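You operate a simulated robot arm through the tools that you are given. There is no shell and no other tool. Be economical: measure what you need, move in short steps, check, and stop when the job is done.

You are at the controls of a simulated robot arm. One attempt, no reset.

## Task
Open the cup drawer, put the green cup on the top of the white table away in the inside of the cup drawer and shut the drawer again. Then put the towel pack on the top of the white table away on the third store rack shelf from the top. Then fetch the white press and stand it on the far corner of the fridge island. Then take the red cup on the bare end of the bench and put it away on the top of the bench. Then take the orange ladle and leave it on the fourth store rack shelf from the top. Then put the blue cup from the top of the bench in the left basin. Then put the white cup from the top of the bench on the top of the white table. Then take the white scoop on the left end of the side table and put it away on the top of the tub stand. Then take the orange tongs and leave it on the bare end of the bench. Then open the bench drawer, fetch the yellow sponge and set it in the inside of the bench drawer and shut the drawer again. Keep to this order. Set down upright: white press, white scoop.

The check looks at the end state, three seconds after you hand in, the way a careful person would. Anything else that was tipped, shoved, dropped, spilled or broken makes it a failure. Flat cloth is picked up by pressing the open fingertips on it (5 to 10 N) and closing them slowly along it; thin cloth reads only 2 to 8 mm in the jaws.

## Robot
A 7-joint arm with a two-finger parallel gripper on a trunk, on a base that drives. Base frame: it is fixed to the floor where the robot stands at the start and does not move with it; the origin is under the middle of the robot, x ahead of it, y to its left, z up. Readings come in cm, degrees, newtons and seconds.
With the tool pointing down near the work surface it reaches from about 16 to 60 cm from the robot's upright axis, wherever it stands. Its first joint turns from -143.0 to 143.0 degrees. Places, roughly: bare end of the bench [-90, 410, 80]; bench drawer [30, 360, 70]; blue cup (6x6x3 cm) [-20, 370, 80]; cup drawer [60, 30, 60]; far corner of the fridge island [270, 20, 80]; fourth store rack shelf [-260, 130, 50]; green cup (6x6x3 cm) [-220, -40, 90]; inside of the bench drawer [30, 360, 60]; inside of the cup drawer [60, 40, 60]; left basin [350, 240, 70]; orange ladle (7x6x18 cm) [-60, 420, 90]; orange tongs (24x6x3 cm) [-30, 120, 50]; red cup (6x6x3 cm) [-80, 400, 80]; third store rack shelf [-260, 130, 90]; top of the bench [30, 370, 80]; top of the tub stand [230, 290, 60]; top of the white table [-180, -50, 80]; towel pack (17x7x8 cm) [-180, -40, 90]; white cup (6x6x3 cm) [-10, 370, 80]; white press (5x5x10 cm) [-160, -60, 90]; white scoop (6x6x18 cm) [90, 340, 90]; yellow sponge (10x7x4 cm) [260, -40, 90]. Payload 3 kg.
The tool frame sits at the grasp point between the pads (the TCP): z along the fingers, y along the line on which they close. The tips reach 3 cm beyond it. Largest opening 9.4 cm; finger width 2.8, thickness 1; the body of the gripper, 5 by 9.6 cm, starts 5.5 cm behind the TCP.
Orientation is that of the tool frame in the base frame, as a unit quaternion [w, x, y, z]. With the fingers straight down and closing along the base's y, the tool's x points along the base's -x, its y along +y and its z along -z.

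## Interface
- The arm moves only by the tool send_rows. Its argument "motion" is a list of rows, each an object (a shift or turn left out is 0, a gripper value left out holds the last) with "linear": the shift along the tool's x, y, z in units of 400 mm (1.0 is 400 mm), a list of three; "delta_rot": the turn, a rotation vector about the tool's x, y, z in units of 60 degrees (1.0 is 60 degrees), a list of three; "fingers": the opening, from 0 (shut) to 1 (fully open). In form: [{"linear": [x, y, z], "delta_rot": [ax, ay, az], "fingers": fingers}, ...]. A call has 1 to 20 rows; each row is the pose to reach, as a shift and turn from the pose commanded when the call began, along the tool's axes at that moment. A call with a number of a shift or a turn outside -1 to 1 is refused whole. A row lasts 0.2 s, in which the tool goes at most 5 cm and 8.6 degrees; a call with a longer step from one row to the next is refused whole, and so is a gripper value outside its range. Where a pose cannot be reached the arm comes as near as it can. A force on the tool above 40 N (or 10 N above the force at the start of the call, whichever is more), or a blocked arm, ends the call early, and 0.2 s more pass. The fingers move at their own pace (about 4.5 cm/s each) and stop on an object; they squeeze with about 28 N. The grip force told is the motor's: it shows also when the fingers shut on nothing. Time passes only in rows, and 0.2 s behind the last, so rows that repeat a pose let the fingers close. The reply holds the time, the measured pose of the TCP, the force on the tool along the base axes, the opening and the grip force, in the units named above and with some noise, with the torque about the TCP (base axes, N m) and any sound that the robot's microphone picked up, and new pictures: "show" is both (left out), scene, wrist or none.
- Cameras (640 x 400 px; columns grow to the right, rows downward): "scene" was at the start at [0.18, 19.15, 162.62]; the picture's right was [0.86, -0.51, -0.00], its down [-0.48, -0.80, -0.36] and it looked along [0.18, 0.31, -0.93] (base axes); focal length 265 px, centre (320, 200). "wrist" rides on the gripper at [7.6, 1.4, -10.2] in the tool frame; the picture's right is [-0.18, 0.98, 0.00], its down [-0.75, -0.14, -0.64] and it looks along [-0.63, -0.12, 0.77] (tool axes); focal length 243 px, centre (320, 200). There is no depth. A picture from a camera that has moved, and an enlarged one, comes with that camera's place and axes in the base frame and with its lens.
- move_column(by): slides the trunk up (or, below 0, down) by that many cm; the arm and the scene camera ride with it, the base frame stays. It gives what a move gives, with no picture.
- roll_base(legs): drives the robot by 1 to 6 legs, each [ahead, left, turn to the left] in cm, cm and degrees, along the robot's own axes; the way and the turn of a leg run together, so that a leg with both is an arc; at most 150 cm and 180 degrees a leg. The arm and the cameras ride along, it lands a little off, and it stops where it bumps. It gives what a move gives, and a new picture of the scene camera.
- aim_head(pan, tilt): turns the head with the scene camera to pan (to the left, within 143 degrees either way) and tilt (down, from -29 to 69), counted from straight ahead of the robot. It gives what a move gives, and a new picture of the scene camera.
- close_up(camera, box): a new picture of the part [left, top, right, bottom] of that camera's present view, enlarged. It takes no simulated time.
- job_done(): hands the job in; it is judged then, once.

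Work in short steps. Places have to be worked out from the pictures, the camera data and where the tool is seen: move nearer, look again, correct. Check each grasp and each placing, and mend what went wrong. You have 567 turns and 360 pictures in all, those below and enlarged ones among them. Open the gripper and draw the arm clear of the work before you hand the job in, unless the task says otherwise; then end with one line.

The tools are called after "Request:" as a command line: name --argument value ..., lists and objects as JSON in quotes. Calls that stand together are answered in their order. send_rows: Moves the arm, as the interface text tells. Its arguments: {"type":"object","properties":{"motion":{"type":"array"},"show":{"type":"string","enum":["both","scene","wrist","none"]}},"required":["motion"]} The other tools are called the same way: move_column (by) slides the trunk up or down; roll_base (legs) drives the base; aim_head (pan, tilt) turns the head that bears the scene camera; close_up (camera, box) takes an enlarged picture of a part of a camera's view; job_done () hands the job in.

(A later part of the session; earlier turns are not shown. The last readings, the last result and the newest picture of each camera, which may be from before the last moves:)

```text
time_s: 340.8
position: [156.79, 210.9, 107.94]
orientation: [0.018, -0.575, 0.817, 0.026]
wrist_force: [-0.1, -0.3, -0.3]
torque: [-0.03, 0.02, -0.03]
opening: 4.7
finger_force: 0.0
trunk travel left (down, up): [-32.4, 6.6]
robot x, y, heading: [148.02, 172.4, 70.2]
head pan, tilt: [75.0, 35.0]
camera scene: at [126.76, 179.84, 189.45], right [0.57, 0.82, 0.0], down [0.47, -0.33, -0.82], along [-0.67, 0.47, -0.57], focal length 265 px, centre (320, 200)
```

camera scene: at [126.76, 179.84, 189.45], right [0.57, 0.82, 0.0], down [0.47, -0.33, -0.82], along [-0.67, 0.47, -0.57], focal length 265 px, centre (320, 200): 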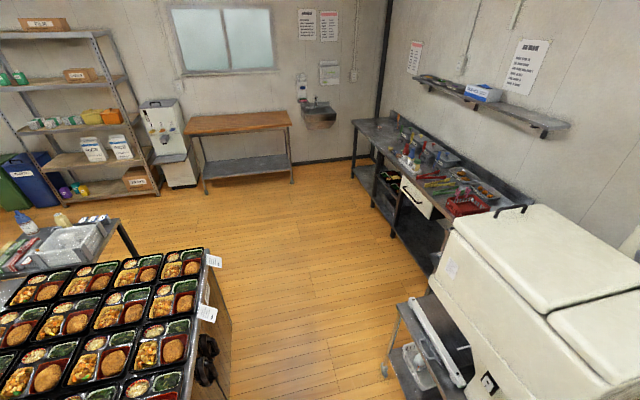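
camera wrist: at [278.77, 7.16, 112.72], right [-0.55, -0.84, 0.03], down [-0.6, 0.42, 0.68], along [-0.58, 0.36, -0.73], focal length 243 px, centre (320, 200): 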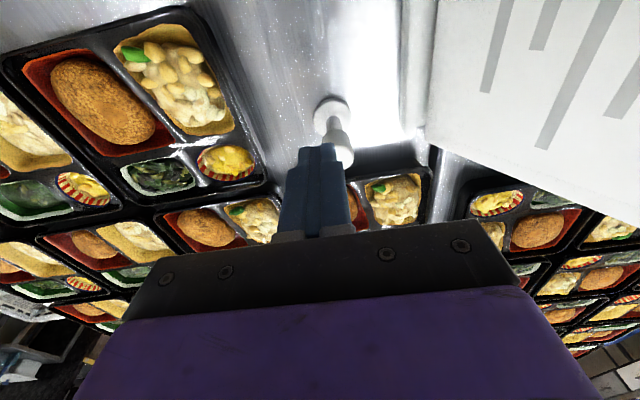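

Continue left to the bench's far end.

Request:
roll_base --legs '[[0, 150, 0], [25, 140, 0]]'

Request:
aim_head --pan 0 --tilt 40

```text
time_s: 354.8
position: [-101.57, 336.82, 107.96]
orientation: [0.018, -0.568, 0.823, 0.025]
wrist_force: [0.6, 0.0, 0.4]
torque: [0.07, 0.03, -0.01]
opening: 4.7
finger_force: 0.0
trunk travel left (down, up): [-32.4, 6.6]
robot x, y, heading: [-111.43, 298.28, 68.9]
head pan, tilt: [75.0, 35.0]
camera scene: at [-132.43, 306.26, 189.41], right [0.59, 0.81, 0.0], down [0.46, -0.34, -0.82], along [-0.66, 0.48, -0.57], focal length 265 px, centre (320, 200)
```

scene: 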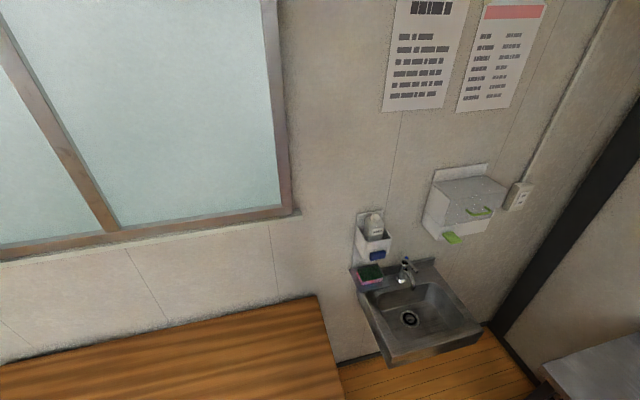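

```text
time_s: 356.2
position: [-101.66, 336.74, 107.96]
orientation: [0.019, -0.567, 0.823, 0.026]
wrist_force: [0.6, 0.5, -0.3]
torque: [0.0, 0.02, -0.02]
opening: 4.69
finger_force: 0.0
trunk travel left (down, up): [-32.4, 6.6]
robot x, y, heading: [-111.63, 298.25, 68.7]
head pan, tilt: [0.0, 40.0]
camera scene: at [-122.32, 309.06, 188.65], right [0.93, -0.36, 0.0], down [-0.23, -0.6, -0.76], along [0.27, 0.71, -0.64], focal length 265 px, centre (320, 200)
```

scene: 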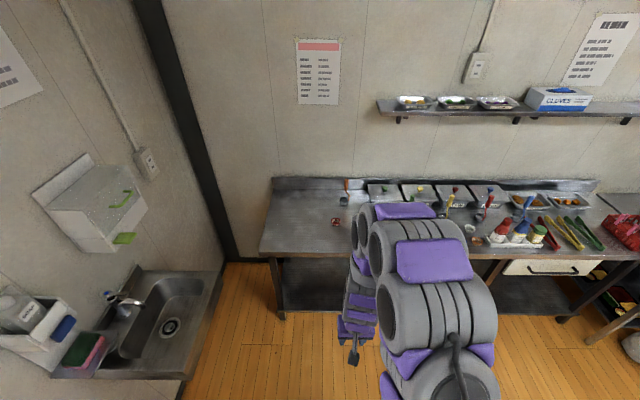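

Bench is ahead, front edge n≈336; red cup ≈(-76,406). Close-up of the layout.

Request:
close_up --camera "scene" --box '[250, 160, 640, 300]'

Request:
roll_base --legs '[[56, 0, 0]]'

```text
1.64 times, centred on (445, 230) of scene
camera zoom: at [-122.32, 309.06, 188.65], right [0.93, -0.36, 0.0], down [-0.23, -0.6, -0.76], along [0.27, 0.71, -0.64], focal length 435 px, centre (115, 151)
```

zoom: 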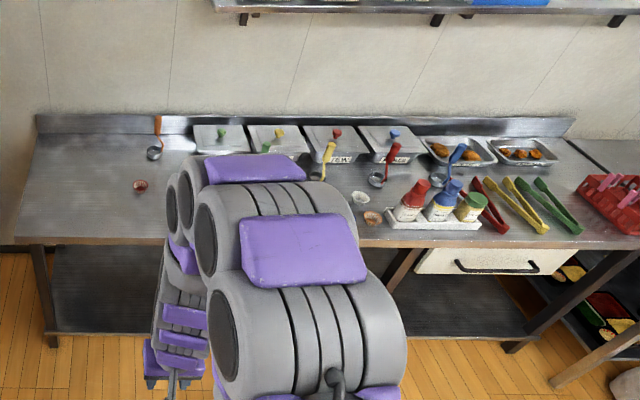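

```text
time_s: 359.4
position: [-82.18, 388.53, 108.0]
orientation: [0.018, -0.57, 0.821, 0.026]
wrist_force: [0.1, 0.0, 0.0]
torque: [0.0, 0.01, 0.0]
opening: 4.72
finger_force: 0.1
trunk travel left (down, up): [-32.4, 6.6]
robot x, y, heading: [-91.47, 350.22, 69.5]
head pan, tilt: [0.0, 40.0]
camera scene: at [-102.58, 360.84, 188.65], right [0.94, -0.35, 0.0], down [-0.23, -0.6, -0.76], along [0.27, 0.72, -0.64], focal length 265 px, centre (320, 200)
```

scene: 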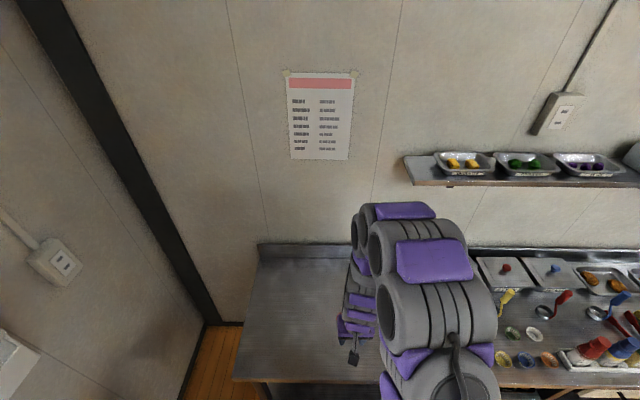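

Now a wrist view over the red cup area with the fingers opened.

Request:
send_rows --motion '[{"linear": [0, 0, 0], "fingers": 1}, {"linear": [0, 0, 0]}, {"linear": [-0.1, 0, 0]}, {"linear": [-0.2, 0, 0]}, {"linear": [-0.25, 0, 0]}, {"linear": [-0.25, 0, 0]}]' --show "wrist"

```text
time_s: 360.8
position: [-78.87, 397.97, 108.63]
orientation: [0.019, -0.57, 0.821, 0.026]
wrist_force: [0.2, 0.1, -0.6]
torque: [-0.01, 0.02, 0.0]
opening: 9.44
finger_force: 0.0
trunk travel left (down, up): [-32.4, 6.6]
robot x, y, heading: [-91.35, 350.21, 69.5]
head pan, tilt: [0.0, 40.0]
camera wrist: at [-82.88, 390.76, 118.41], right [-0.86, 0.51, 0.03], down [0.39, 0.61, 0.68], along [0.33, 0.6, -0.73], focal length 243 px, centre (320, 200)
```

wrist: 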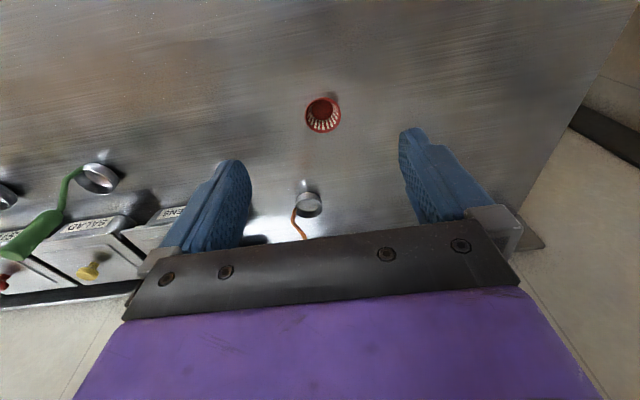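

Red cup ≈(-76.1,405.1). Move 7.6 cm ahead with tilt trimmed, then lower the trunk.

Request:
send_rows --motion '[{"linear": [-0.1, 0, 0], "delta_rot": [0, 0.03, 0]}, {"linear": [-0.19, 0, 0], "delta_rot": [0, 0.06, 0]}, {"linear": [-0.19, 0, 0], "delta_rot": [0, 0.06, 0]}]' --show "none"

Request:
move_column --by -14

Request:
send_rows --motion '[{"linear": [0, 0, 0]}]' --show "wrist"

```text
time_s: 361.6
position: [-76.32, 404.59, 109.07]
orientation: [-0.008, -0.571, 0.821, 0.009]
wrist_force: [-0.6, 0.1, -0.2]
torque: [-0.02, -0.02, -0.01]
opening: 9.43
finger_force: 0.0
trunk travel left (down, up): [-32.4, 6.6]
robot x, y, heading: [-91.48, 350.21, 69.6]
head pan, tilt: [0.0, 40.0]
```

```text
time_s: 363.3
position: [-76.32, 404.7, 94.94]
orientation: [-0.007, -0.571, 0.821, 0.008]
wrist_force: [0.3, -0.1, -0.4]
torque: [0.01, 0.0, -0.02]
opening: 9.43
finger_force: 0.0
trunk travel left (down, up): [-18.4, 20.6]
robot x, y, heading: [-91.62, 350.29, 69.3]
head pan, tilt: [0.0, 40.0]
```

```text
time_s: 363.7
position: [-76.15, 404.66, 95.02]
orientation: [-0.007, -0.571, 0.821, 0.008]
wrist_force: [0.3, -0.1, 0.0]
torque: [-0.01, 0.01, 0.01]
opening: 9.4
finger_force: 0.1
trunk travel left (down, up): [-18.4, 20.6]
robot x, y, heading: [-91.64, 349.99, 69.6]
head pan, tilt: [0.0, 40.0]
camera wrist: at [-79.98, 398.07, 105.31], right [-0.86, 0.52, 0.02], down [0.41, 0.65, 0.64], along [0.31, 0.55, -0.77], focal length 243 px, centre (320, 200)
```

wrist: 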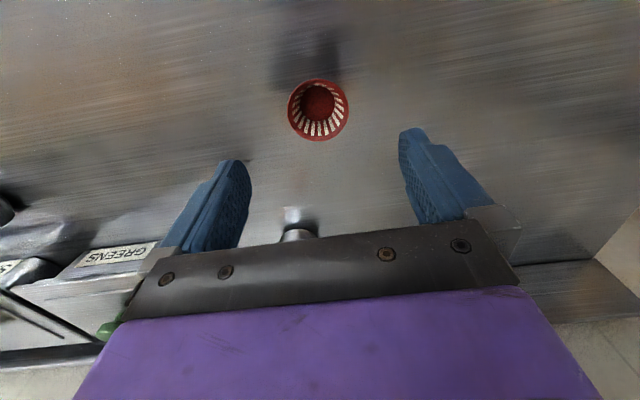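

Cup rim seems at z≈80. Adjust 1.2 cm ahead and lower stepwise to contact.

Request:
send_rows --motion '[{"linear": [-0.03, 0, 0]}, {"linear": [-0.03, 0, 0]}]' --show "none"

Request:
move_column --by -10

Request:
move_column --by -2

Request:
send_rows --motion '[{"linear": [0, 0, 0]}]' --show "wrist"

```text
time_s: 364.3
position: [-75.68, 405.96, 95.16]
orientation: [-0.007, -0.571, 0.821, 0.009]
wrist_force: [-0.4, 0.2, -0.1]
torque: [0.04, 0.03, -0.01]
opening: 9.4
finger_force: 0.1
trunk travel left (down, up): [-18.4, 20.6]
robot x, y, heading: [-91.73, 350.41, 69.3]
head pan, tilt: [0.0, 40.0]
```

```text
time_s: 365.6
position: [-75.77, 405.84, 85.22]
orientation: [-0.006, -0.571, 0.821, 0.009]
wrist_force: [-1.2, -1.6, 8.9]
torque: [-0.18, -0.49, -0.07]
opening: 9.37
finger_force: 0.1
trunk travel left (down, up): [-8.4, 30.6]
robot x, y, heading: [-91.41, 350.38, 69.5]
head pan, tilt: [0.0, 40.0]
```

```text
time_s: 366.0
position: [-75.63, 405.9, 85.11]
orientation: [-0.004, -0.571, 0.821, 0.01]
wrist_force: [-3.9, -11.0, 15.2]
torque: [-0.81, -0.62, -0.66]
opening: 9.39
finger_force: 0.1
trunk travel left (down, up): [-8.0, 31.0]
robot x, y, heading: [-91.61, 349.77, 69.4]
head pan, tilt: [0.0, 40.0]
stopped: the force on the tool passed its limit at 53 N (the readings are from after the stop); the commanded pose is now the measured one
```

```text
time_s: 366.4
position: [-75.67, 405.86, 85.15]
orientation: [-0.004, -0.571, 0.821, 0.01]
wrist_force: [-4.4, -12.7, 21.1]
torque: [-1.04, -0.83, -0.7]
opening: 9.39
finger_force: 0.1
trunk travel left (down, up): [-8.0, 31.0]
robot x, y, heading: [-91.47, 350.08, 69.4]
head pan, tilt: [0.0, 40.0]
camera wrist: at [-79.53, 399.18, 95.36], right [-0.86, 0.52, 0.02], down [0.41, 0.65, 0.64], along [0.32, 0.56, -0.77], focal length 243 px, centre (320, 200)
```

wrist: 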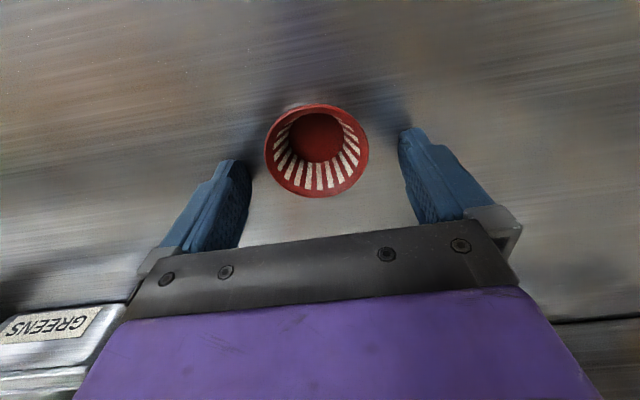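

Tips on the bench (top ≈82). Raise 5 mm and grip.

Request:
move_column --by 0.6

Request:
send_rows --motion '[{"fingers": 0.5}, {"fingers": 0}, {"fingers": 0}, {"fingers": 0}, {"fingers": 0}, {"fingers": 0}]' --show "none"

Request:
move_column --by 16

Request:
send_rows --motion '[{"linear": [0, 0, 0]}]' --show "wrist"

```text
time_s: 366.9
position: [-75.51, 406.01, 85.51]
orientation: [-0.004, -0.571, 0.821, 0.009]
wrist_force: [0.5, -0.8, 0.2]
torque: [0.02, 0.02, 0.0]
opening: 9.4
finger_force: 0.0
trunk travel left (down, up): [-8.6, 30.4]
robot x, y, heading: [-91.59, 350.53, 69.4]
head pan, tilt: [0.0, 40.0]
```

```text
time_s: 368.3
position: [-75.66, 405.87, 85.5]
orientation: [-0.004, -0.571, 0.821, 0.01]
wrist_force: [0.2, 0.5, 0.3]
torque: [-0.02, 0.0, 0.01]
opening: 4.83
finger_force: 27.8
trunk travel left (down, up): [-8.6, 30.4]
robot x, y, heading: [-91.86, 350.26, 69.3]
head pan, tilt: [0.0, 40.0]
```

```text
time_s: 370.1
position: [-75.77, 405.99, 101.6]
orientation: [-0.004, -0.57, 0.821, 0.01]
wrist_force: [0.0, -0.2, -0.9]
torque: [-0.01, 0.01, 0.01]
opening: 4.78
finger_force: 27.7
trunk travel left (down, up): [-24.6, 14.4]
robot x, y, heading: [-91.56, 350.19, 69.5]
head pan, tilt: [0.0, 40.0]
```

```text
time_s: 370.5
position: [-75.71, 406.0, 101.67]
orientation: [-0.004, -0.571, 0.821, 0.01]
wrist_force: [-0.1, -0.5, 0.6]
torque: [0.01, 0.03, 0.04]
opening: 4.79
finger_force: 27.8
trunk travel left (down, up): [-24.6, 14.4]
robot x, y, heading: [-91.32, 350.66, 69.3]
head pan, tilt: [0.0, 40.0]
camera wrist: at [-79.49, 399.35, 111.83], right [-0.86, 0.51, 0.02], down [0.41, 0.65, 0.64], along [0.32, 0.56, -0.77], focal length 243 px, centre (320, 200)
```

wrist: 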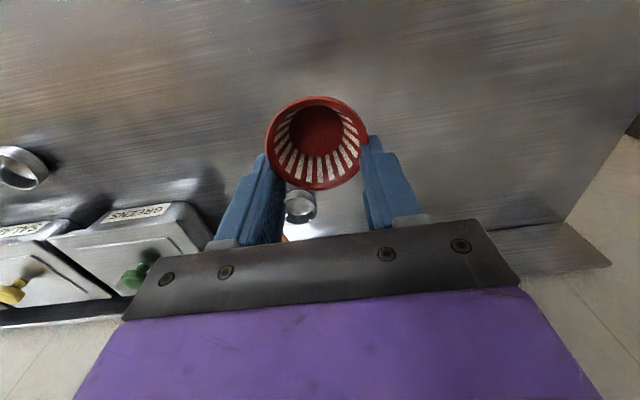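

Cup held. Raise, retract over the front edge, and move right along the bench.

Request:
move_column --by 12

Request:
send_rows --motion '[{"linear": [0.1, 0, 0]}, {"linear": [0.2, 0, 0]}, {"linear": [0.3, 0, 0]}, {"linear": [0.4, 0, 0]}]' --show "none"

Request:
roll_base --legs '[[-4, -85, 0]]'

Request:
aim_head --pan 0 --tilt 60

```text
time_s: 372.0
position: [-75.71, 405.94, 113.56]
orientation: [-0.004, -0.571, 0.821, 0.009]
wrist_force: [0.1, 0.8, -0.3]
torque: [0.01, 0.02, 0.03]
opening: 4.76
finger_force: 28.2
trunk travel left (down, up): [-36.6, 2.4]
robot x, y, heading: [-92.01, 350.11, 69.4]
head pan, tilt: [0.0, 40.0]
```

```text
time_s: 373.0
position: [-81.49, 391.11, 113.36]
orientation: [-0.003, -0.571, 0.821, 0.01]
wrist_force: [-0.1, 0.0, 0.4]
torque: [-0.05, 0.01, -0.02]
opening: 4.77
finger_force: 28.3
trunk travel left (down, up): [-36.6, 2.4]
robot x, y, heading: [-91.48, 350.28, 69.5]
head pan, tilt: [0.0, 40.0]
```

```text
time_s: 377.6
position: [-3.73, 357.55, 113.32]
orientation: [-0.004, -0.571, 0.821, 0.01]
wrist_force: [0.7, 0.1, -0.5]
torque: [-0.04, 0.03, 0.02]
opening: 4.7
finger_force: 28.4
trunk travel left (down, up): [-36.6, 2.4]
robot x, y, heading: [-13.58, 316.76, 69.3]
head pan, tilt: [0.0, 40.0]
camera scene: at [-24.85, 327.42, 192.88], right [0.94, -0.35, 0.0], down [-0.23, -0.6, -0.76], along [0.27, 0.72, -0.64], focal length 265 px, centre (320, 200)
```

scene: 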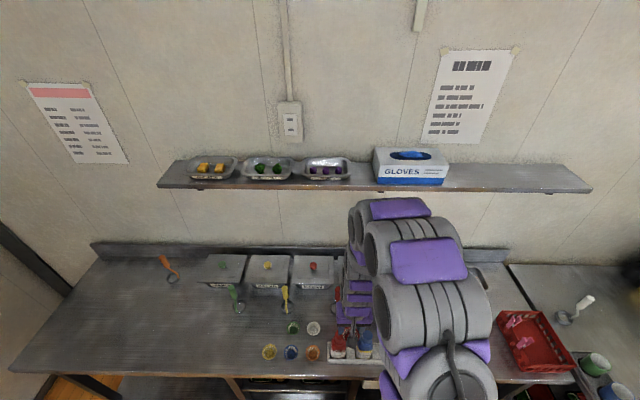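

```text
time_s: 378.4
position: [-3.55, 357.41, 113.28]
orientation: [-0.005, -0.571, 0.821, 0.011]
wrist_force: [-0.6, -0.4, -1.2]
torque: [-0.02, 0.0, -0.03]
opening: 4.74
finger_force: 27.9
trunk travel left (down, up): [-36.6, 2.4]
robot x, y, heading: [-13.49, 316.58, 69.4]
head pan, tilt: [0.0, 60.0]
camera scene: at [-25.24, 325.61, 190.23], right [0.94, -0.35, 0.0], down [-0.31, -0.81, -0.5], along [0.18, 0.47, -0.87], focal length 265 px, centre (320, 200)
```

scene: 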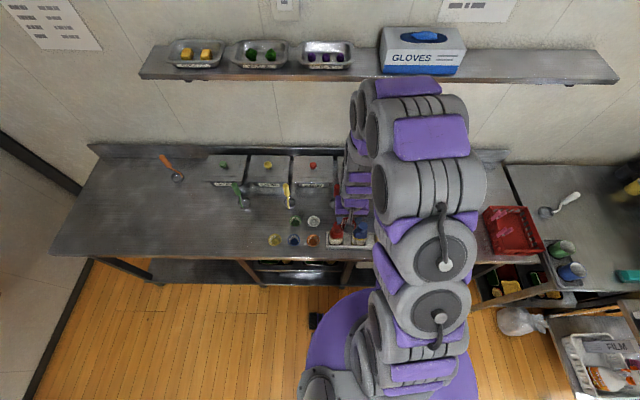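

The cups form a grid; I'll stand the red cup in the free spot left of it, about (-30,381.5). Shift the base left/ahead.

Request:
roll_base --legs '[[10, 18, 0]]'

Request:
send_rows --motion '[{"linear": [0, 0, 0]}, {"linear": [0, 0, 0]}, {"linear": [0, 0, 0]}]' --show "wrist"

```text
time_s: 380.0
position: [-16.4, 372.9, 113.37]
orientation: [-0.005, -0.569, 0.822, 0.012]
wrist_force: [-0.8, -0.5, -1.0]
torque: [0.03, -0.03, 0.0]
opening: 4.72
finger_force: 28.3
trunk travel left (down, up): [-36.6, 2.4]
robot x, y, heading: [-26.7, 332.12, 69.3]
head pan, tilt: [0.0, 60.0]
camera scene: at [-37.74, 340.92, 190.29], right [0.93, -0.36, 0.0], down [-0.31, -0.81, -0.5], along [0.17, 0.47, -0.87], focal length 265 px, centre (320, 200)
```

scene: 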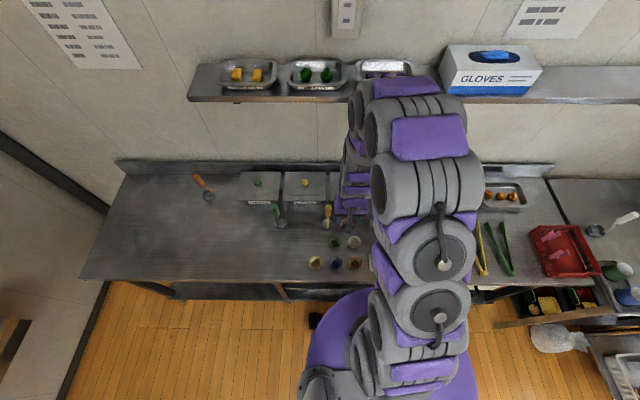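

```text
time_s: 380.8
position: [-16.31, 372.75, 113.4]
orientation: [-0.004, -0.568, 0.823, 0.013]
wrist_force: [0.0, 0.1, 0.1]
torque: [0.0, 0.0, 0.0]
opening: 4.7
finger_force: 28.8
trunk travel left (down, up): [-36.6, 2.4]
robot x, y, heading: [-27.26, 332.46, 69.0]
head pan, tilt: [0.0, 60.0]
camera wrist: at [-20.2, 366.08, 123.65], right [-0.85, 0.52, 0.03], down [0.41, 0.65, 0.64], along [0.32, 0.56, -0.76], focal length 243 px, centre (320, 200)
```

wrist: 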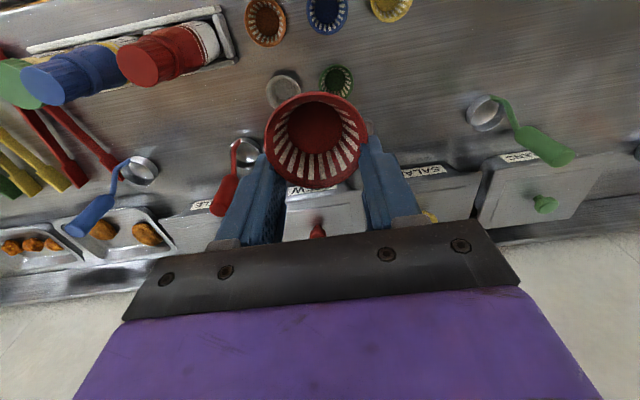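

Cup positions confirmed. Move to (-30,381.5).

Request:
send_rows --motion '[{"linear": [-0.02, 0.1, 0]}, {"linear": [-0.04, 0.2, 0]}, {"linear": [-0.06, 0.3, 0]}, {"linear": [-0.083, 0.398, 0]}, {"linear": [-0.083, 0.398, 0]}]' --show "none"

Request:
move_column --by -22

Request:
send_rows --motion '[{"linear": [0, 0, 0]}]' --show "wrist"

```text
time_s: 382.0
position: [-31.42, 381.93, 113.36]
orientation: [-0.003, -0.569, 0.822, 0.008]
wrist_force: [-0.7, 0.1, 0.0]
torque: [0.02, 0.03, 0.01]
opening: 4.71
finger_force: 28.4
trunk travel left (down, up): [-36.6, 2.4]
robot x, y, heading: [-27.1, 332.27, 69.0]
head pan, tilt: [0.0, 60.0]
```

```text
time_s: 384.3
position: [-30.86, 381.73, 91.46]
orientation: [-0.003, -0.569, 0.822, 0.01]
wrist_force: [-0.4, 0.7, -0.2]
torque: [-0.01, 0.03, 0.03]
opening: 4.69
finger_force: 27.5
trunk travel left (down, up): [-14.6, 24.4]
robot x, y, heading: [-26.92, 332.02, 68.9]
head pan, tilt: [0.0, 60.0]
```

```text
time_s: 384.7
position: [-30.87, 381.84, 91.59]
orientation: [-0.003, -0.569, 0.822, 0.009]
wrist_force: [0.0, 0.2, 0.0]
torque: [0.0, -0.02, -0.02]
opening: 4.7
finger_force: 28.4
trunk travel left (down, up): [-14.6, 24.4]
robot x, y, heading: [-27.4, 331.96, 69.4]
head pan, tilt: [0.0, 60.0]
camera wrist: at [-34.76, 375.15, 101.69], right [-0.85, 0.52, 0.02], down [0.41, 0.65, 0.64], along [0.32, 0.56, -0.76], focal length 243 px, centre (320, 200)
```

wrist: 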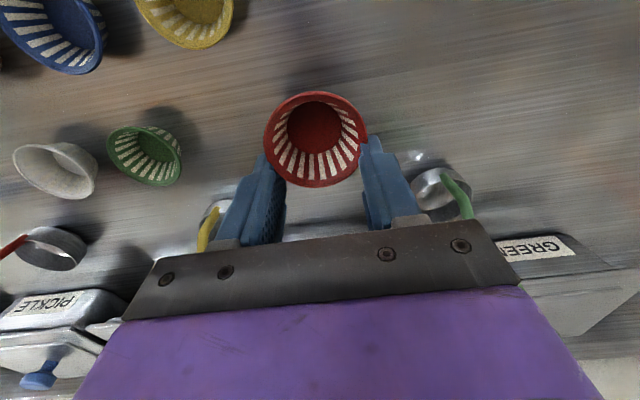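

Clear around. Lower to z≈85.7 and release.

Request:
move_column --by -5

Request:
move_column --by -0.8

Request:
send_rows --motion '[{"fingers": 0.6}, {"fingers": 0.7}, {"fingers": 0.7}]' --show "none"

Request:
move_column --by 12

Request:
send_rows --motion '[{"linear": [0, 0, 0]}]' --show "wrist"

```text
time_s: 385.6
position: [-30.8, 381.81, 86.41]
orientation: [-0.003, -0.57, 0.822, 0.009]
wrist_force: [0.3, 0.6, 0.8]
torque: [0.05, 0.02, 0.03]
opening: 4.7
finger_force: 28.2
trunk travel left (down, up): [-9.6, 29.4]
robot x, y, heading: [-27.23, 332.16, 69.1]
head pan, tilt: [0.0, 60.0]
```

```text
time_s: 386.2
position: [-30.88, 381.74, 85.6]
orientation: [-0.002, -0.569, 0.822, 0.01]
wrist_force: [-0.6, -1.4, 3.5]
torque: [-0.09, 0.08, 0.01]
opening: 4.69
finger_force: 27.9
trunk travel left (down, up): [-8.8, 30.2]
robot x, y, heading: [-26.98, 332.41, 69.3]
head pan, tilt: [0.0, 60.0]
```

```text
time_s: 387.0
position: [-30.92, 381.82, 85.71]
orientation: [-0.002, -0.57, 0.822, 0.011]
wrist_force: [0.1, 0.5, 0.4]
torque: [0.01, -0.01, -0.01]
opening: 6.58
finger_force: 0.1
trunk travel left (down, up): [-8.8, 30.2]
robot x, y, heading: [-26.94, 332.45, 69.1]
head pan, tilt: [0.0, 60.0]
```

```text
time_s: 388.5
position: [-30.85, 381.83, 97.66]
orientation: [-0.003, -0.569, 0.822, 0.01]
wrist_force: [-0.4, -0.3, 0.2]
torque: [0.02, 0.0, 0.04]
opening: 6.57
finger_force: 0.1
trunk travel left (down, up): [-20.8, 18.2]
robot x, y, heading: [-27.42, 332.33, 69.2]
head pan, tilt: [0.0, 60.0]
```

```text
time_s: 388.9
position: [-30.83, 381.69, 97.72]
orientation: [-0.002, -0.569, 0.823, 0.01]
wrist_force: [-0.4, 0.1, -0.4]
torque: [0.0, 0.03, -0.03]
opening: 6.57
finger_force: 0.0
trunk travel left (down, up): [-20.8, 18.2]
robot x, y, heading: [-26.98, 332.53, 69.3]
head pan, tilt: [0.0, 60.0]
camera wrist: at [-34.76, 375.15, 107.88], right [-0.85, 0.52, 0.02], down [0.41, 0.65, 0.64], along [0.32, 0.56, -0.76], focal length 243 px, centre (320, 200)
```

wrist: 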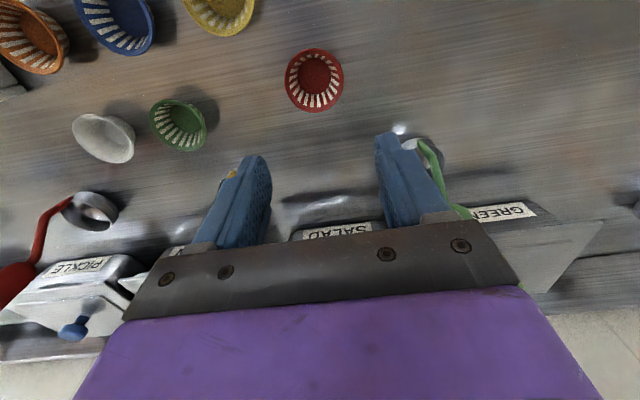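

Red cup placed. Next the orange ladle (upright handle at about (-62.6,418), top ≈100). I raise, retract, and move the base left in front of it.

Request:
move_column --by 14

Request:
send_rows --motion '[{"linear": [0.1, 0, 0], "fingers": 1}, {"linear": [0.2, 0, 0]}]' --show "none"

Request:
roll_base --legs '[[-8, 62, 0]]'

Request:
send_rows --motion '[{"linear": [0, 0, 0]}, {"linear": [0, 0, 0]}, {"linear": [0, 0, 0], "delta_rot": [0, -0.14, 0]}, {"linear": [0, 0, 0], "delta_rot": [0, -0.28, 0]}, {"linear": [0, 0, 0], "delta_rot": [0, -0.42, 0]}, {"linear": [0, 0, 0], "delta_rot": [0, -0.56, 0]}, {"linear": [0, 0, 0], "delta_rot": [0, -0.7, 0]}, {"linear": [0, 0, 0], "delta_rot": [0, -0.84, 0]}, {"linear": [0, 0, 0], "delta_rot": [0, -0.98, 0]}]' --show "scene"

```text
time_s: 390.6
position: [-30.95, 381.83, 111.67]
orientation: [-0.004, -0.569, 0.822, 0.01]
wrist_force: [-0.1, 0.2, -1.1]
torque: [0.03, 0.0, 0.01]
opening: 6.58
finger_force: 0.0
trunk travel left (down, up): [-34.8, 4.2]
robot x, y, heading: [-27.18, 332.65, 68.9]
head pan, tilt: [0.0, 60.0]
```

```text
time_s: 391.2
position: [-33.82, 374.48, 111.57]
orientation: [-0.002, -0.57, 0.822, 0.011]
wrist_force: [0.1, 0.7, -0.1]
torque: [0.04, 0.01, 0.0]
opening: 9.37
finger_force: 0.0
trunk travel left (down, up): [-34.8, 4.2]
robot x, y, heading: [-27.1, 332.39, 69.1]
head pan, tilt: [0.0, 60.0]
```

```text
time_s: 394.7
position: [-93.96, 389.21, 111.64]
orientation: [-0.003, -0.568, 0.823, 0.01]
wrist_force: [0.3, -0.7, 0.3]
torque: [0.01, -0.01, -0.02]
opening: 9.43
finger_force: 0.1
trunk travel left (down, up): [-34.8, 4.2]
robot x, y, heading: [-87.34, 347.23, 69.1]
head pan, tilt: [0.0, 60.0]
camera scene: at [-99.27, 356.02, 188.4], right [0.93, -0.36, 0.0], down [-0.31, -0.81, -0.5], along [0.18, 0.46, -0.87], focal length 265 px, centre (320, 200)
```

scene: 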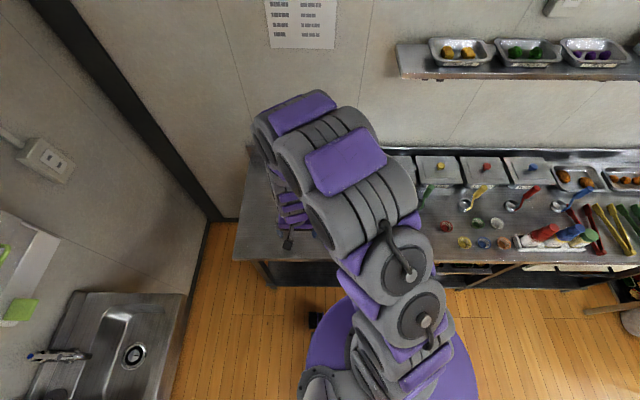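

```text
time_s: 396.7
position: [-97.61, 390.52, 109.43]
orientation: [0.406, -0.488, 0.717, 0.289]
wrist_force: [-0.7, -2.1, -1.0]
torque: [0.2, -0.12, -0.09]
opening: 9.41
finger_force: 0.0
out of reach, approached as far as the arm can: row 5, 6, 7, 8, 9
trunk travel left (down, up): [-34.8, 4.2]
robot x, y, heading: [-87.57, 347.66, 69.1]
head pan, tilt: [0.0, 60.0]
camera scene: at [-99.79, 355.15, 188.37], right [0.93, -0.36, 0.0], down [-0.31, -0.81, -0.5], along [0.18, 0.47, -0.86], focal length 265 px, centre (320, 200)
```

scene: 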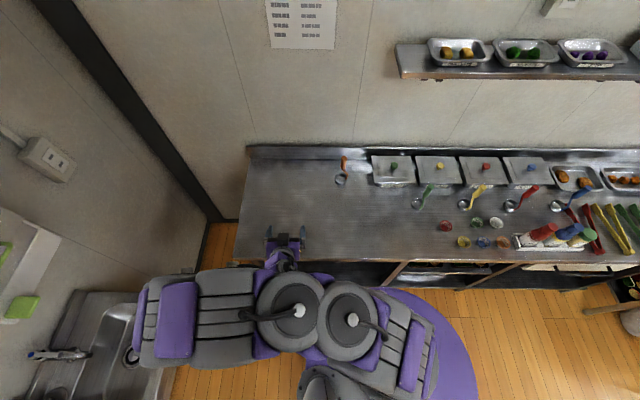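

The tool is pitched 30° below horizontal with fingers level; ladle handle ≈(-64.5,419). Move to 10 cm before it at z≈97.

Request:
send_rows --motion '[{"linear": [-0.0125, -0.066, 0.096]}, {"linear": [-0.025, -0.131, 0.191]}, {"linear": [-0.0375, -0.197, 0.287]}, {"linear": [-0.05, -0.2625, 0.3825]}, {"linear": [-0.0625, -0.328, 0.478]}, {"linear": [-0.075, -0.394, 0.574]}, {"linear": [-0.0875, -0.459, 0.669]}, {"linear": [-0.1, -0.525, 0.765]}, {"linear": [-0.1, -0.525, 0.765]}]' --show "both"

```text
time_s: 398.7
position: [-68.0, 410.12, 96.29]
orientation: [0.403, -0.49, 0.718, 0.289]
wrist_force: [-0.2, 0.4, -0.1]
torque: [0.0, -0.03, -0.03]
opening: 9.39
finger_force: 0.1
trunk travel left (down, up): [-34.8, 4.2]
robot x, y, heading: [-87.66, 347.09, 68.9]
head pan, tilt: [0.0, 60.0]
camera scene: at [-99.05, 356.03, 188.42], right [0.93, -0.36, 0.0], down [-0.31, -0.81, -0.5], along [0.18, 0.46, -0.87], focal length 265 px, centre (320, 200)
camera wrist: at [-73.91, 398.99, 95.12], right [-0.88, 0.43, 0.18], down [0.09, -0.21, 0.97], along [0.46, 0.87, 0.15], focal length 243 px, centre (320, 200)
```

scene: 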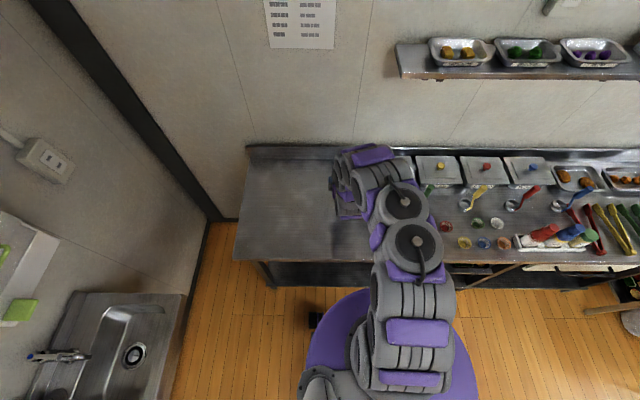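
wrist: 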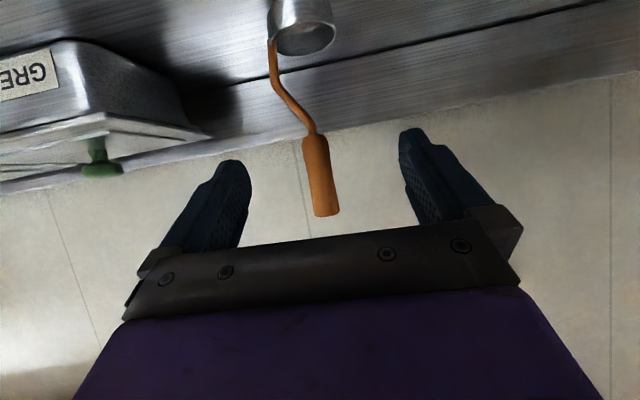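

Handle grip (z 92.6–99.9) is straight ahead. Advance 9.4 cm level and close.

Request:
send_rows --motion '[{"linear": [-0.028, -0.005, 0.052]}, {"linear": [-0.056, -0.009, 0.103]}, {"linear": [-0.084, -0.014, 0.155]}, {"linear": [-0.112, -0.018, 0.206]}, {"linear": [-0.112, -0.018, 0.206], "fingers": 0.4}, {"linear": [-0.112, -0.018, 0.206], "fingers": 0}, {"linear": [-0.112, -0.018, 0.206], "fingers": 0}, {"linear": [-0.112, -0.018, 0.206], "fingers": 0}, {"linear": [-0.112, -0.018, 0.206], "fingers": 0}, {"linear": [-0.112, -0.018, 0.206], "fingers": 0}, {"linear": [-0.112, -0.018, 0.206], "fingers": 0}]' --show "wrist"

```text
time_s: 401.1
position: [-63.72, 418.44, 95.94]
orientation: [0.401, -0.489, 0.718, 0.289]
wrist_force: [-0.2, -0.2, 0.6]
torque: [0.02, 0.01, 0.02]
opening: 2.76
finger_force: 27.7
trunk travel left (down, up): [-34.8, 4.2]
robot x, y, heading: [-87.44, 347.06, 68.8]
head pan, tilt: [0.0, 60.0]
camera wrist: at [-69.69, 407.23, 94.76], right [-0.88, 0.44, 0.18], down [0.09, -0.21, 0.97], along [0.46, 0.87, 0.15], focal length 243 px, centre (320, 200)
```

wrist: 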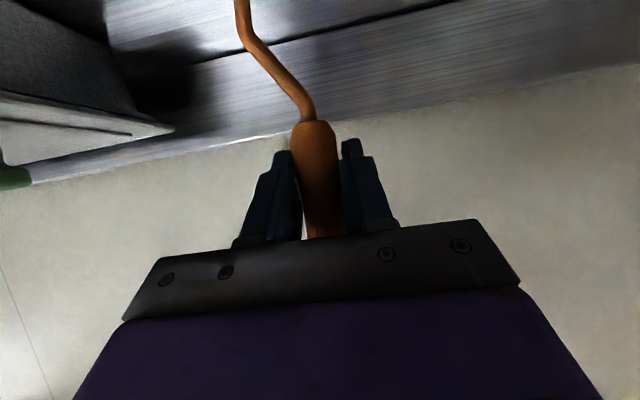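

Handle gripped. Lift and check.

Request:
move_column --by 4

Request:
send_rows --motion '[{"linear": [-0.05, 0, -0.03]}, {"linear": [-0.1, 0, -0.06]}, {"linear": [-0.13, 0, -0.076]}]' --show "wrist"

```text
time_s: 401.9
position: [-63.73, 418.53, 99.99]
orientation: [0.402, -0.489, 0.718, 0.288]
wrist_force: [-0.5, 1.3, -1.4]
torque: [-0.01, 0.0, 0.01]
opening: 2.73
finger_force: 28.1
trunk travel left (down, up): [-38.8, 0.2]
robot x, y, heading: [-87.01, 346.93, 69.0]
head pan, tilt: [0.0, 60.0]
```

```text
time_s: 402.7
position: [-63.75, 418.49, 105.97]
orientation: [0.401, -0.49, 0.718, 0.289]
wrist_force: [0.7, -0.4, -1.3]
torque: [0.0, 0.02, -0.01]
opening: 2.73
finger_force: 27.9
trunk travel left (down, up): [-38.8, 0.2]
robot x, y, heading: [-86.74, 347.23, 69.1]
head pan, tilt: [0.0, 60.0]
camera wrist: at [-69.65, 407.31, 104.77], right [-0.88, 0.44, 0.18], down [0.09, -0.21, 0.97], along [0.46, 0.87, 0.15], focal length 243 px, centre (320, 200)
```

wrist: 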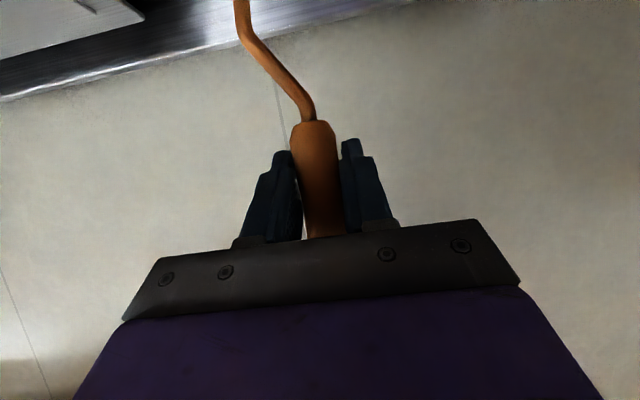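

Ladle held. Drive back, turn and travel to the store rack.

Request:
roll_base --legs '[[-130, 0, 0], [0, -40, 0], [0, 0, 89.6], [0, 150, 0]]'

```text
time_s: 422.2
position: [-222.49, 94.54, 105.98]
orientation: [-0.076, 0.855, -0.159, -0.489]
wrist_force: [-0.3, -0.1, -1.8]
torque: [-0.01, 0.01, 0.03]
opening: 2.73
finger_force: 28.1
trunk travel left (down, up): [-38.8, 0.2]
robot x, y, heading: [-150.99, 71.15, 159.0]
head pan, tilt: [0.0, 60.0]
camera scene: at [-159.64, 60.16, 192.46], right [0.35, 0.94, 0.0], down [0.81, -0.31, -0.5], along [-0.47, 0.17, -0.87], focal length 265 px, centre (320, 200)
```

scene: 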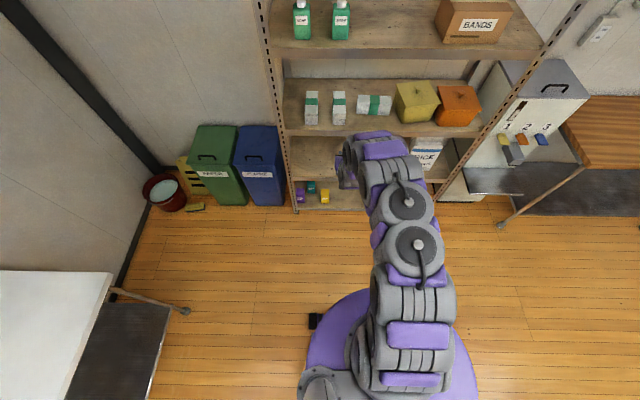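

Lower the trunk to the fourth-shelf level.

Request:
move_column --by -34

Request:
aim_head --pan -10 --tilt 45

Request:
send_rows --motion '[{"linear": [0, 0, 0]}]' --show "wrist"

```text
time_s: 425.5
position: [-222.46, 94.15, 72.3]
orientation: [-0.078, 0.854, -0.158, -0.49]
wrist_force: [-0.5, -0.3, -0.9]
torque: [0.0, -0.03, 0.03]
opening: 2.73
finger_force: 27.7
trunk travel left (down, up): [-4.8, 34.2]
robot x, y, heading: [-151.09, 70.93, 159.1]
head pan, tilt: [0.0, 60.0]
```

```text
time_s: 426.3
position: [-222.49, 94.02, 72.18]
orientation: [-0.08, 0.854, -0.159, -0.49]
wrist_force: [0.1, 0.2, -1.0]
torque: [-0.05, -0.01, -0.01]
opening: 2.72
finger_force: 27.9
trunk travel left (down, up): [-4.8, 34.2]
robot x, y, heading: [-150.92, 71.56, 159.2]
head pan, tilt: [-10.0, 45.0]
camera scene: at [-160.54, 61.25, 160.35], right [0.51, 0.86, 0.0], down [0.61, -0.36, -0.7], along [-0.61, 0.36, -0.71], focal length 265 px, centre (320, 200)
```

scene: 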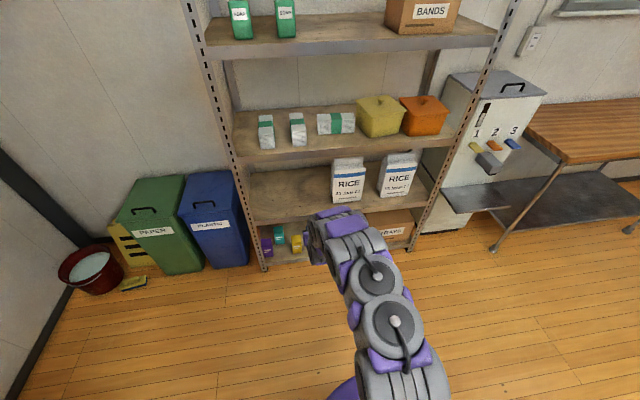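

```text
time_s: 426.7
position: [-222.38, 94.07, 72.15]
orientation: [-0.08, 0.854, -0.159, -0.49]
wrist_force: [-0.1, 0.8, -1.9]
torque: [-0.03, -0.03, -0.04]
opening: 2.73
finger_force: 28.0
trunk travel left (down, up): [-4.8, 34.2]
robot x, y, heading: [-151.03, 71.28, 159.4]
head pan, tilt: [-10.0, 45.0]
camera wrist: at [-211.02, 88.48, 70.9], right [-0.43, -0.89, 0.18], down [0.21, 0.09, 0.97], along [-0.88, 0.45, 0.15], focal length 243 px, centre (320, 200)
```

wrist: 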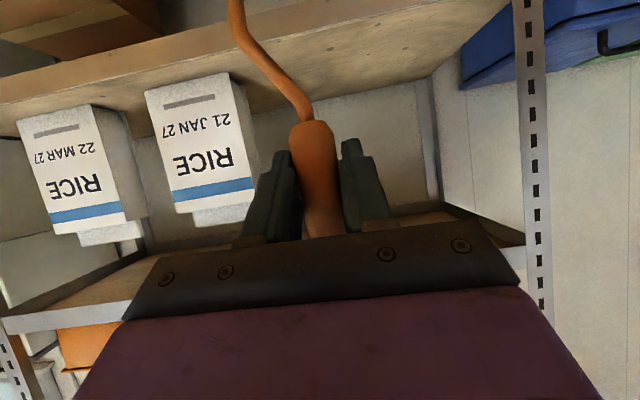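

Everything lines up: ladle bottom ≈58, shelf ≈54. Roll in 35 cm.

Request:
roll_base --legs '[[20, 2, 0], [14, 1, 0]]'

Request:
send_rows --motion '[{"linear": [0, 0, 0]}, {"linear": [0, 0, 0]}, {"linear": [0, 0, 0]}]' --show "wrist"

```text
time_s: 429.2
position: [-255.05, 103.13, 72.24]
orientation: [-0.079, 0.854, -0.159, -0.489]
wrist_force: [-0.5, -0.9, -0.1]
torque: [-0.03, -0.02, -0.02]
opening: 2.71
finger_force: 28.4
trunk travel left (down, up): [-4.8, 34.2]
robot x, y, heading: [-183.49, 80.06, 159.4]
head pan, tilt: [-10.0, 45.0]
camera scene: at [-193.17, 70.46, 160.37], right [0.51, 0.86, 0.0], down [0.61, -0.36, -0.7], along [-0.61, 0.36, -0.71], focal length 265 px, centre (320, 200)
```

scene: 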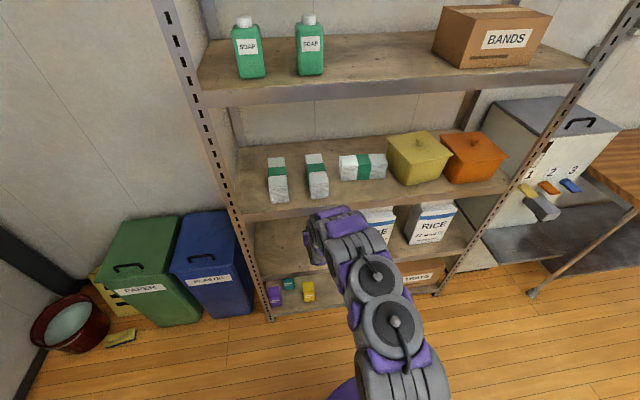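

```text
time_s: 430.0
position: [-254.83, 102.99, 72.31]
orientation: [-0.079, 0.854, -0.158, -0.49]
wrist_force: [-0.1, -0.9, -1.1]
torque: [-0.01, 0.0, 0.03]
opening: 2.72
finger_force: 27.8
trunk travel left (down, up): [-4.8, 34.2]
robot x, y, heading: [-183.86, 80.17, 159.6]
head pan, tilt: [-10.0, 45.0]
camera wrist: at [-243.54, 97.35, 71.02], right [-0.43, -0.89, 0.18], down [0.22, 0.09, 0.97], along [-0.88, 0.45, 0.15], focal length 243 px, centre (320, 200)
```

wrist: 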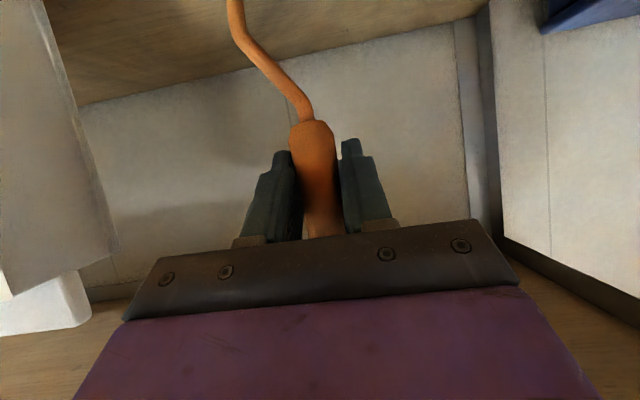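

Inside the fourth shelf. Lower gently to contact.

Request:
move_column --by -2.5

Request:
move_column --by -1

Request:
move_column --by -1

```text
time_s: 430.7
position: [-254.84, 103.11, 69.94]
orientation: [-0.079, 0.853, -0.159, -0.49]
wrist_force: [0.3, 0.0, -0.6]
torque: [0.02, -0.03, -0.02]
opening: 2.72
finger_force: 27.6
trunk travel left (down, up): [-2.3, 36.7]
robot x, y, heading: [-183.66, 80.48, 159.4]
head pan, tilt: [-10.0, 45.0]
```

```text
time_s: 431.3
position: [-254.92, 102.92, 68.8]
orientation: [-0.079, 0.853, -0.158, -0.49]
wrist_force: [0.4, 1.1, -1.1]
torque: [0.0, -0.04, 0.01]
opening: 2.69
finger_force: 28.2
trunk travel left (down, up): [-1.3, 37.7]
robot x, y, heading: [-183.49, 80.21, 159.6]
head pan, tilt: [-10.0, 45.0]
```

```text
time_s: 431.9
position: [-254.98, 103.0, 67.91]
orientation: [-0.079, 0.854, -0.158, -0.49]
wrist_force: [0.1, -0.3, 0.0]
torque: [0.02, -0.01, 0.01]
opening: 2.69
finger_force: 28.3
trunk travel left (down, up): [-0.3, 38.7]
robot x, y, heading: [-183.33, 80.21, 159.5]
head pan, tilt: [-10.0, 45.0]
```

No contact yet; continue with small arm steps down.

Request:
send_rows --motion '[{"linear": [0.0108, 0, 0.0063]}, {"linear": [0.0216, 0, 0.0126]}]' --show "none"

Request:
send_rows --motion '[{"linear": [0.0108, 0, 0.0063]}]' --show "none"

Request:
send_rows --motion '[{"linear": [0.0108, 0, 0.0063]}]' --show "none"

```text
time_s: 432.5
position: [-255.01, 103.01, 66.79]
orientation: [-0.079, 0.854, -0.158, -0.49]
wrist_force: [0.0, -0.2, -0.6]
torque: [0.0, -0.02, 0.0]
opening: 2.71
finger_force: 28.1
trunk travel left (down, up): [-0.3, 38.7]
robot x, y, heading: [-183.67, 80.07, 159.7]
head pan, tilt: [-10.0, 45.0]
```

```text
time_s: 432.9
position: [-254.88, 102.94, 66.41]
orientation: [-0.079, 0.854, -0.157, -0.49]
wrist_force: [0.6, -0.2, -0.9]
torque: [-0.02, 0.02, -0.01]
opening: 2.67
finger_force: 27.6
trunk travel left (down, up): [-0.3, 38.7]
robot x, y, heading: [-183.55, 79.72, 159.8]
head pan, tilt: [-10.0, 45.0]
```

```text
time_s: 433.3
position: [-255.02, 102.88, 65.9]
orientation: [-0.079, 0.853, -0.157, -0.492]
wrist_force: [1.3, 1.2, 7.6]
torque: [-0.06, -0.12, 0.03]
opening: 2.71
finger_force: 28.5
trunk travel left (down, up): [-0.3, 38.7]
robot x, y, heading: [-183.92, 80.1, 159.5]
head pan, tilt: [-10.0, 45.0]
```

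Contact (8 N). Open and look.

Request:
send_rows --motion '[{"fingers": 0.45}, {"fingers": 0.6}, {"fingers": 0.7}, {"fingers": 0.7}]' --show "wrist"

```text
time_s: 434.3
position: [-255.03, 102.88, 65.74]
orientation: [-0.078, 0.854, -0.158, -0.49]
wrist_force: [0.1, -1.0, 0.0]
torque: [0.0, -0.03, -0.03]
opening: 6.57
finger_force: 0.0
trunk travel left (down, up): [-0.3, 38.7]
robot x, y, heading: [-183.68, 80.17, 159.5]
head pan, tilt: [-10.0, 45.0]
camera wrist: at [-243.52, 97.28, 64.51], right [-0.43, -0.89, 0.18], down [0.22, 0.09, 0.97], along [-0.88, 0.45, 0.15], focal length 243 px, centre (320, 200)
```

wrist: 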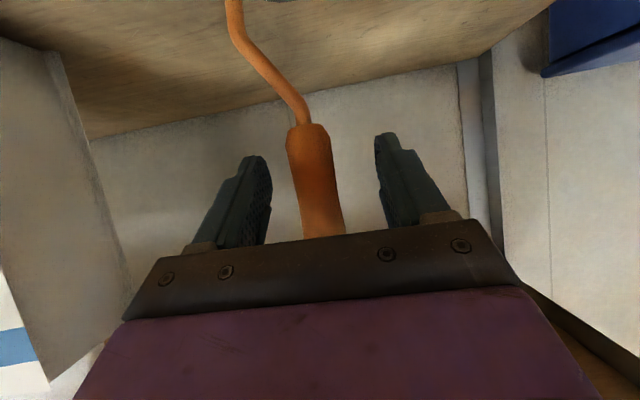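

It stands. Back straight out.

Request:
roll_base --legs '[[-30, 0, 0]]'

Request:
send_rows --motion '[{"linear": [0, 0, 0], "fingers": 1}]' --show "wrist"

```text
time_s: 436.3
position: [-227.59, 92.16, 65.88]
orientation: [-0.076, 0.855, -0.154, -0.49]
wrist_force: [0.3, 0.3, -0.1]
torque: [-0.01, -0.02, 0.01]
opening: 6.59
finger_force: 0.0
trunk travel left (down, up): [-0.3, 38.7]
robot x, y, heading: [-155.75, 69.53, 160.2]
head pan, tilt: [-10.0, 45.0]
camera scene: at [-165.39, 60.01, 155.86], right [0.5, 0.87, 0.0], down [0.61, -0.35, -0.71], along [-0.61, 0.35, -0.71], focal length 265 px, centre (320, 200)
```

scene: 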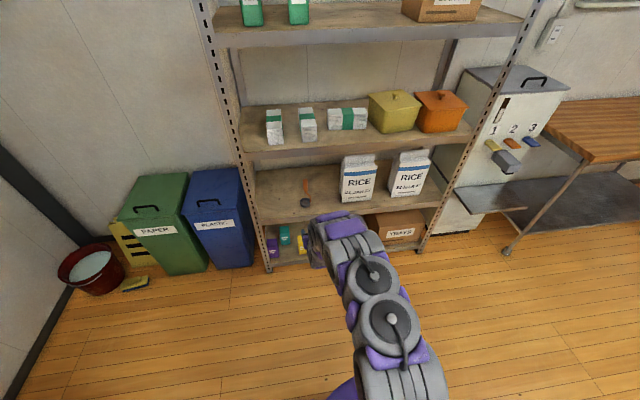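

```text
time_s: 436.7
position: [-227.37, 92.1, 65.93]
orientation: [-0.075, 0.854, -0.152, -0.493]
wrist_force: [0.0, 0.2, -0.2]
torque: [0.01, 0.02, 0.01]
opening: 9.44
finger_force: 0.1
trunk travel left (down, up): [-0.3, 38.7]
robot x, y, heading: [-156.08, 70.23, 159.9]
head pan, tilt: [-10.0, 45.0]
camera wrist: at [-215.95, 86.51, 64.67], right [-0.42, -0.89, 0.18], down [0.22, 0.09, 0.97], along [-0.88, 0.44, 0.16], focal length 243 px, centre (320, 200)
```

wrist: 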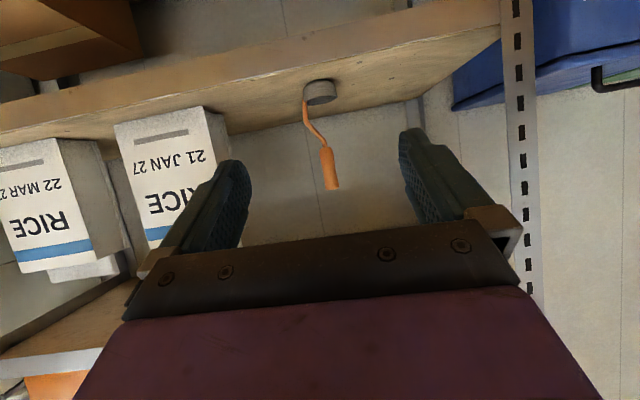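

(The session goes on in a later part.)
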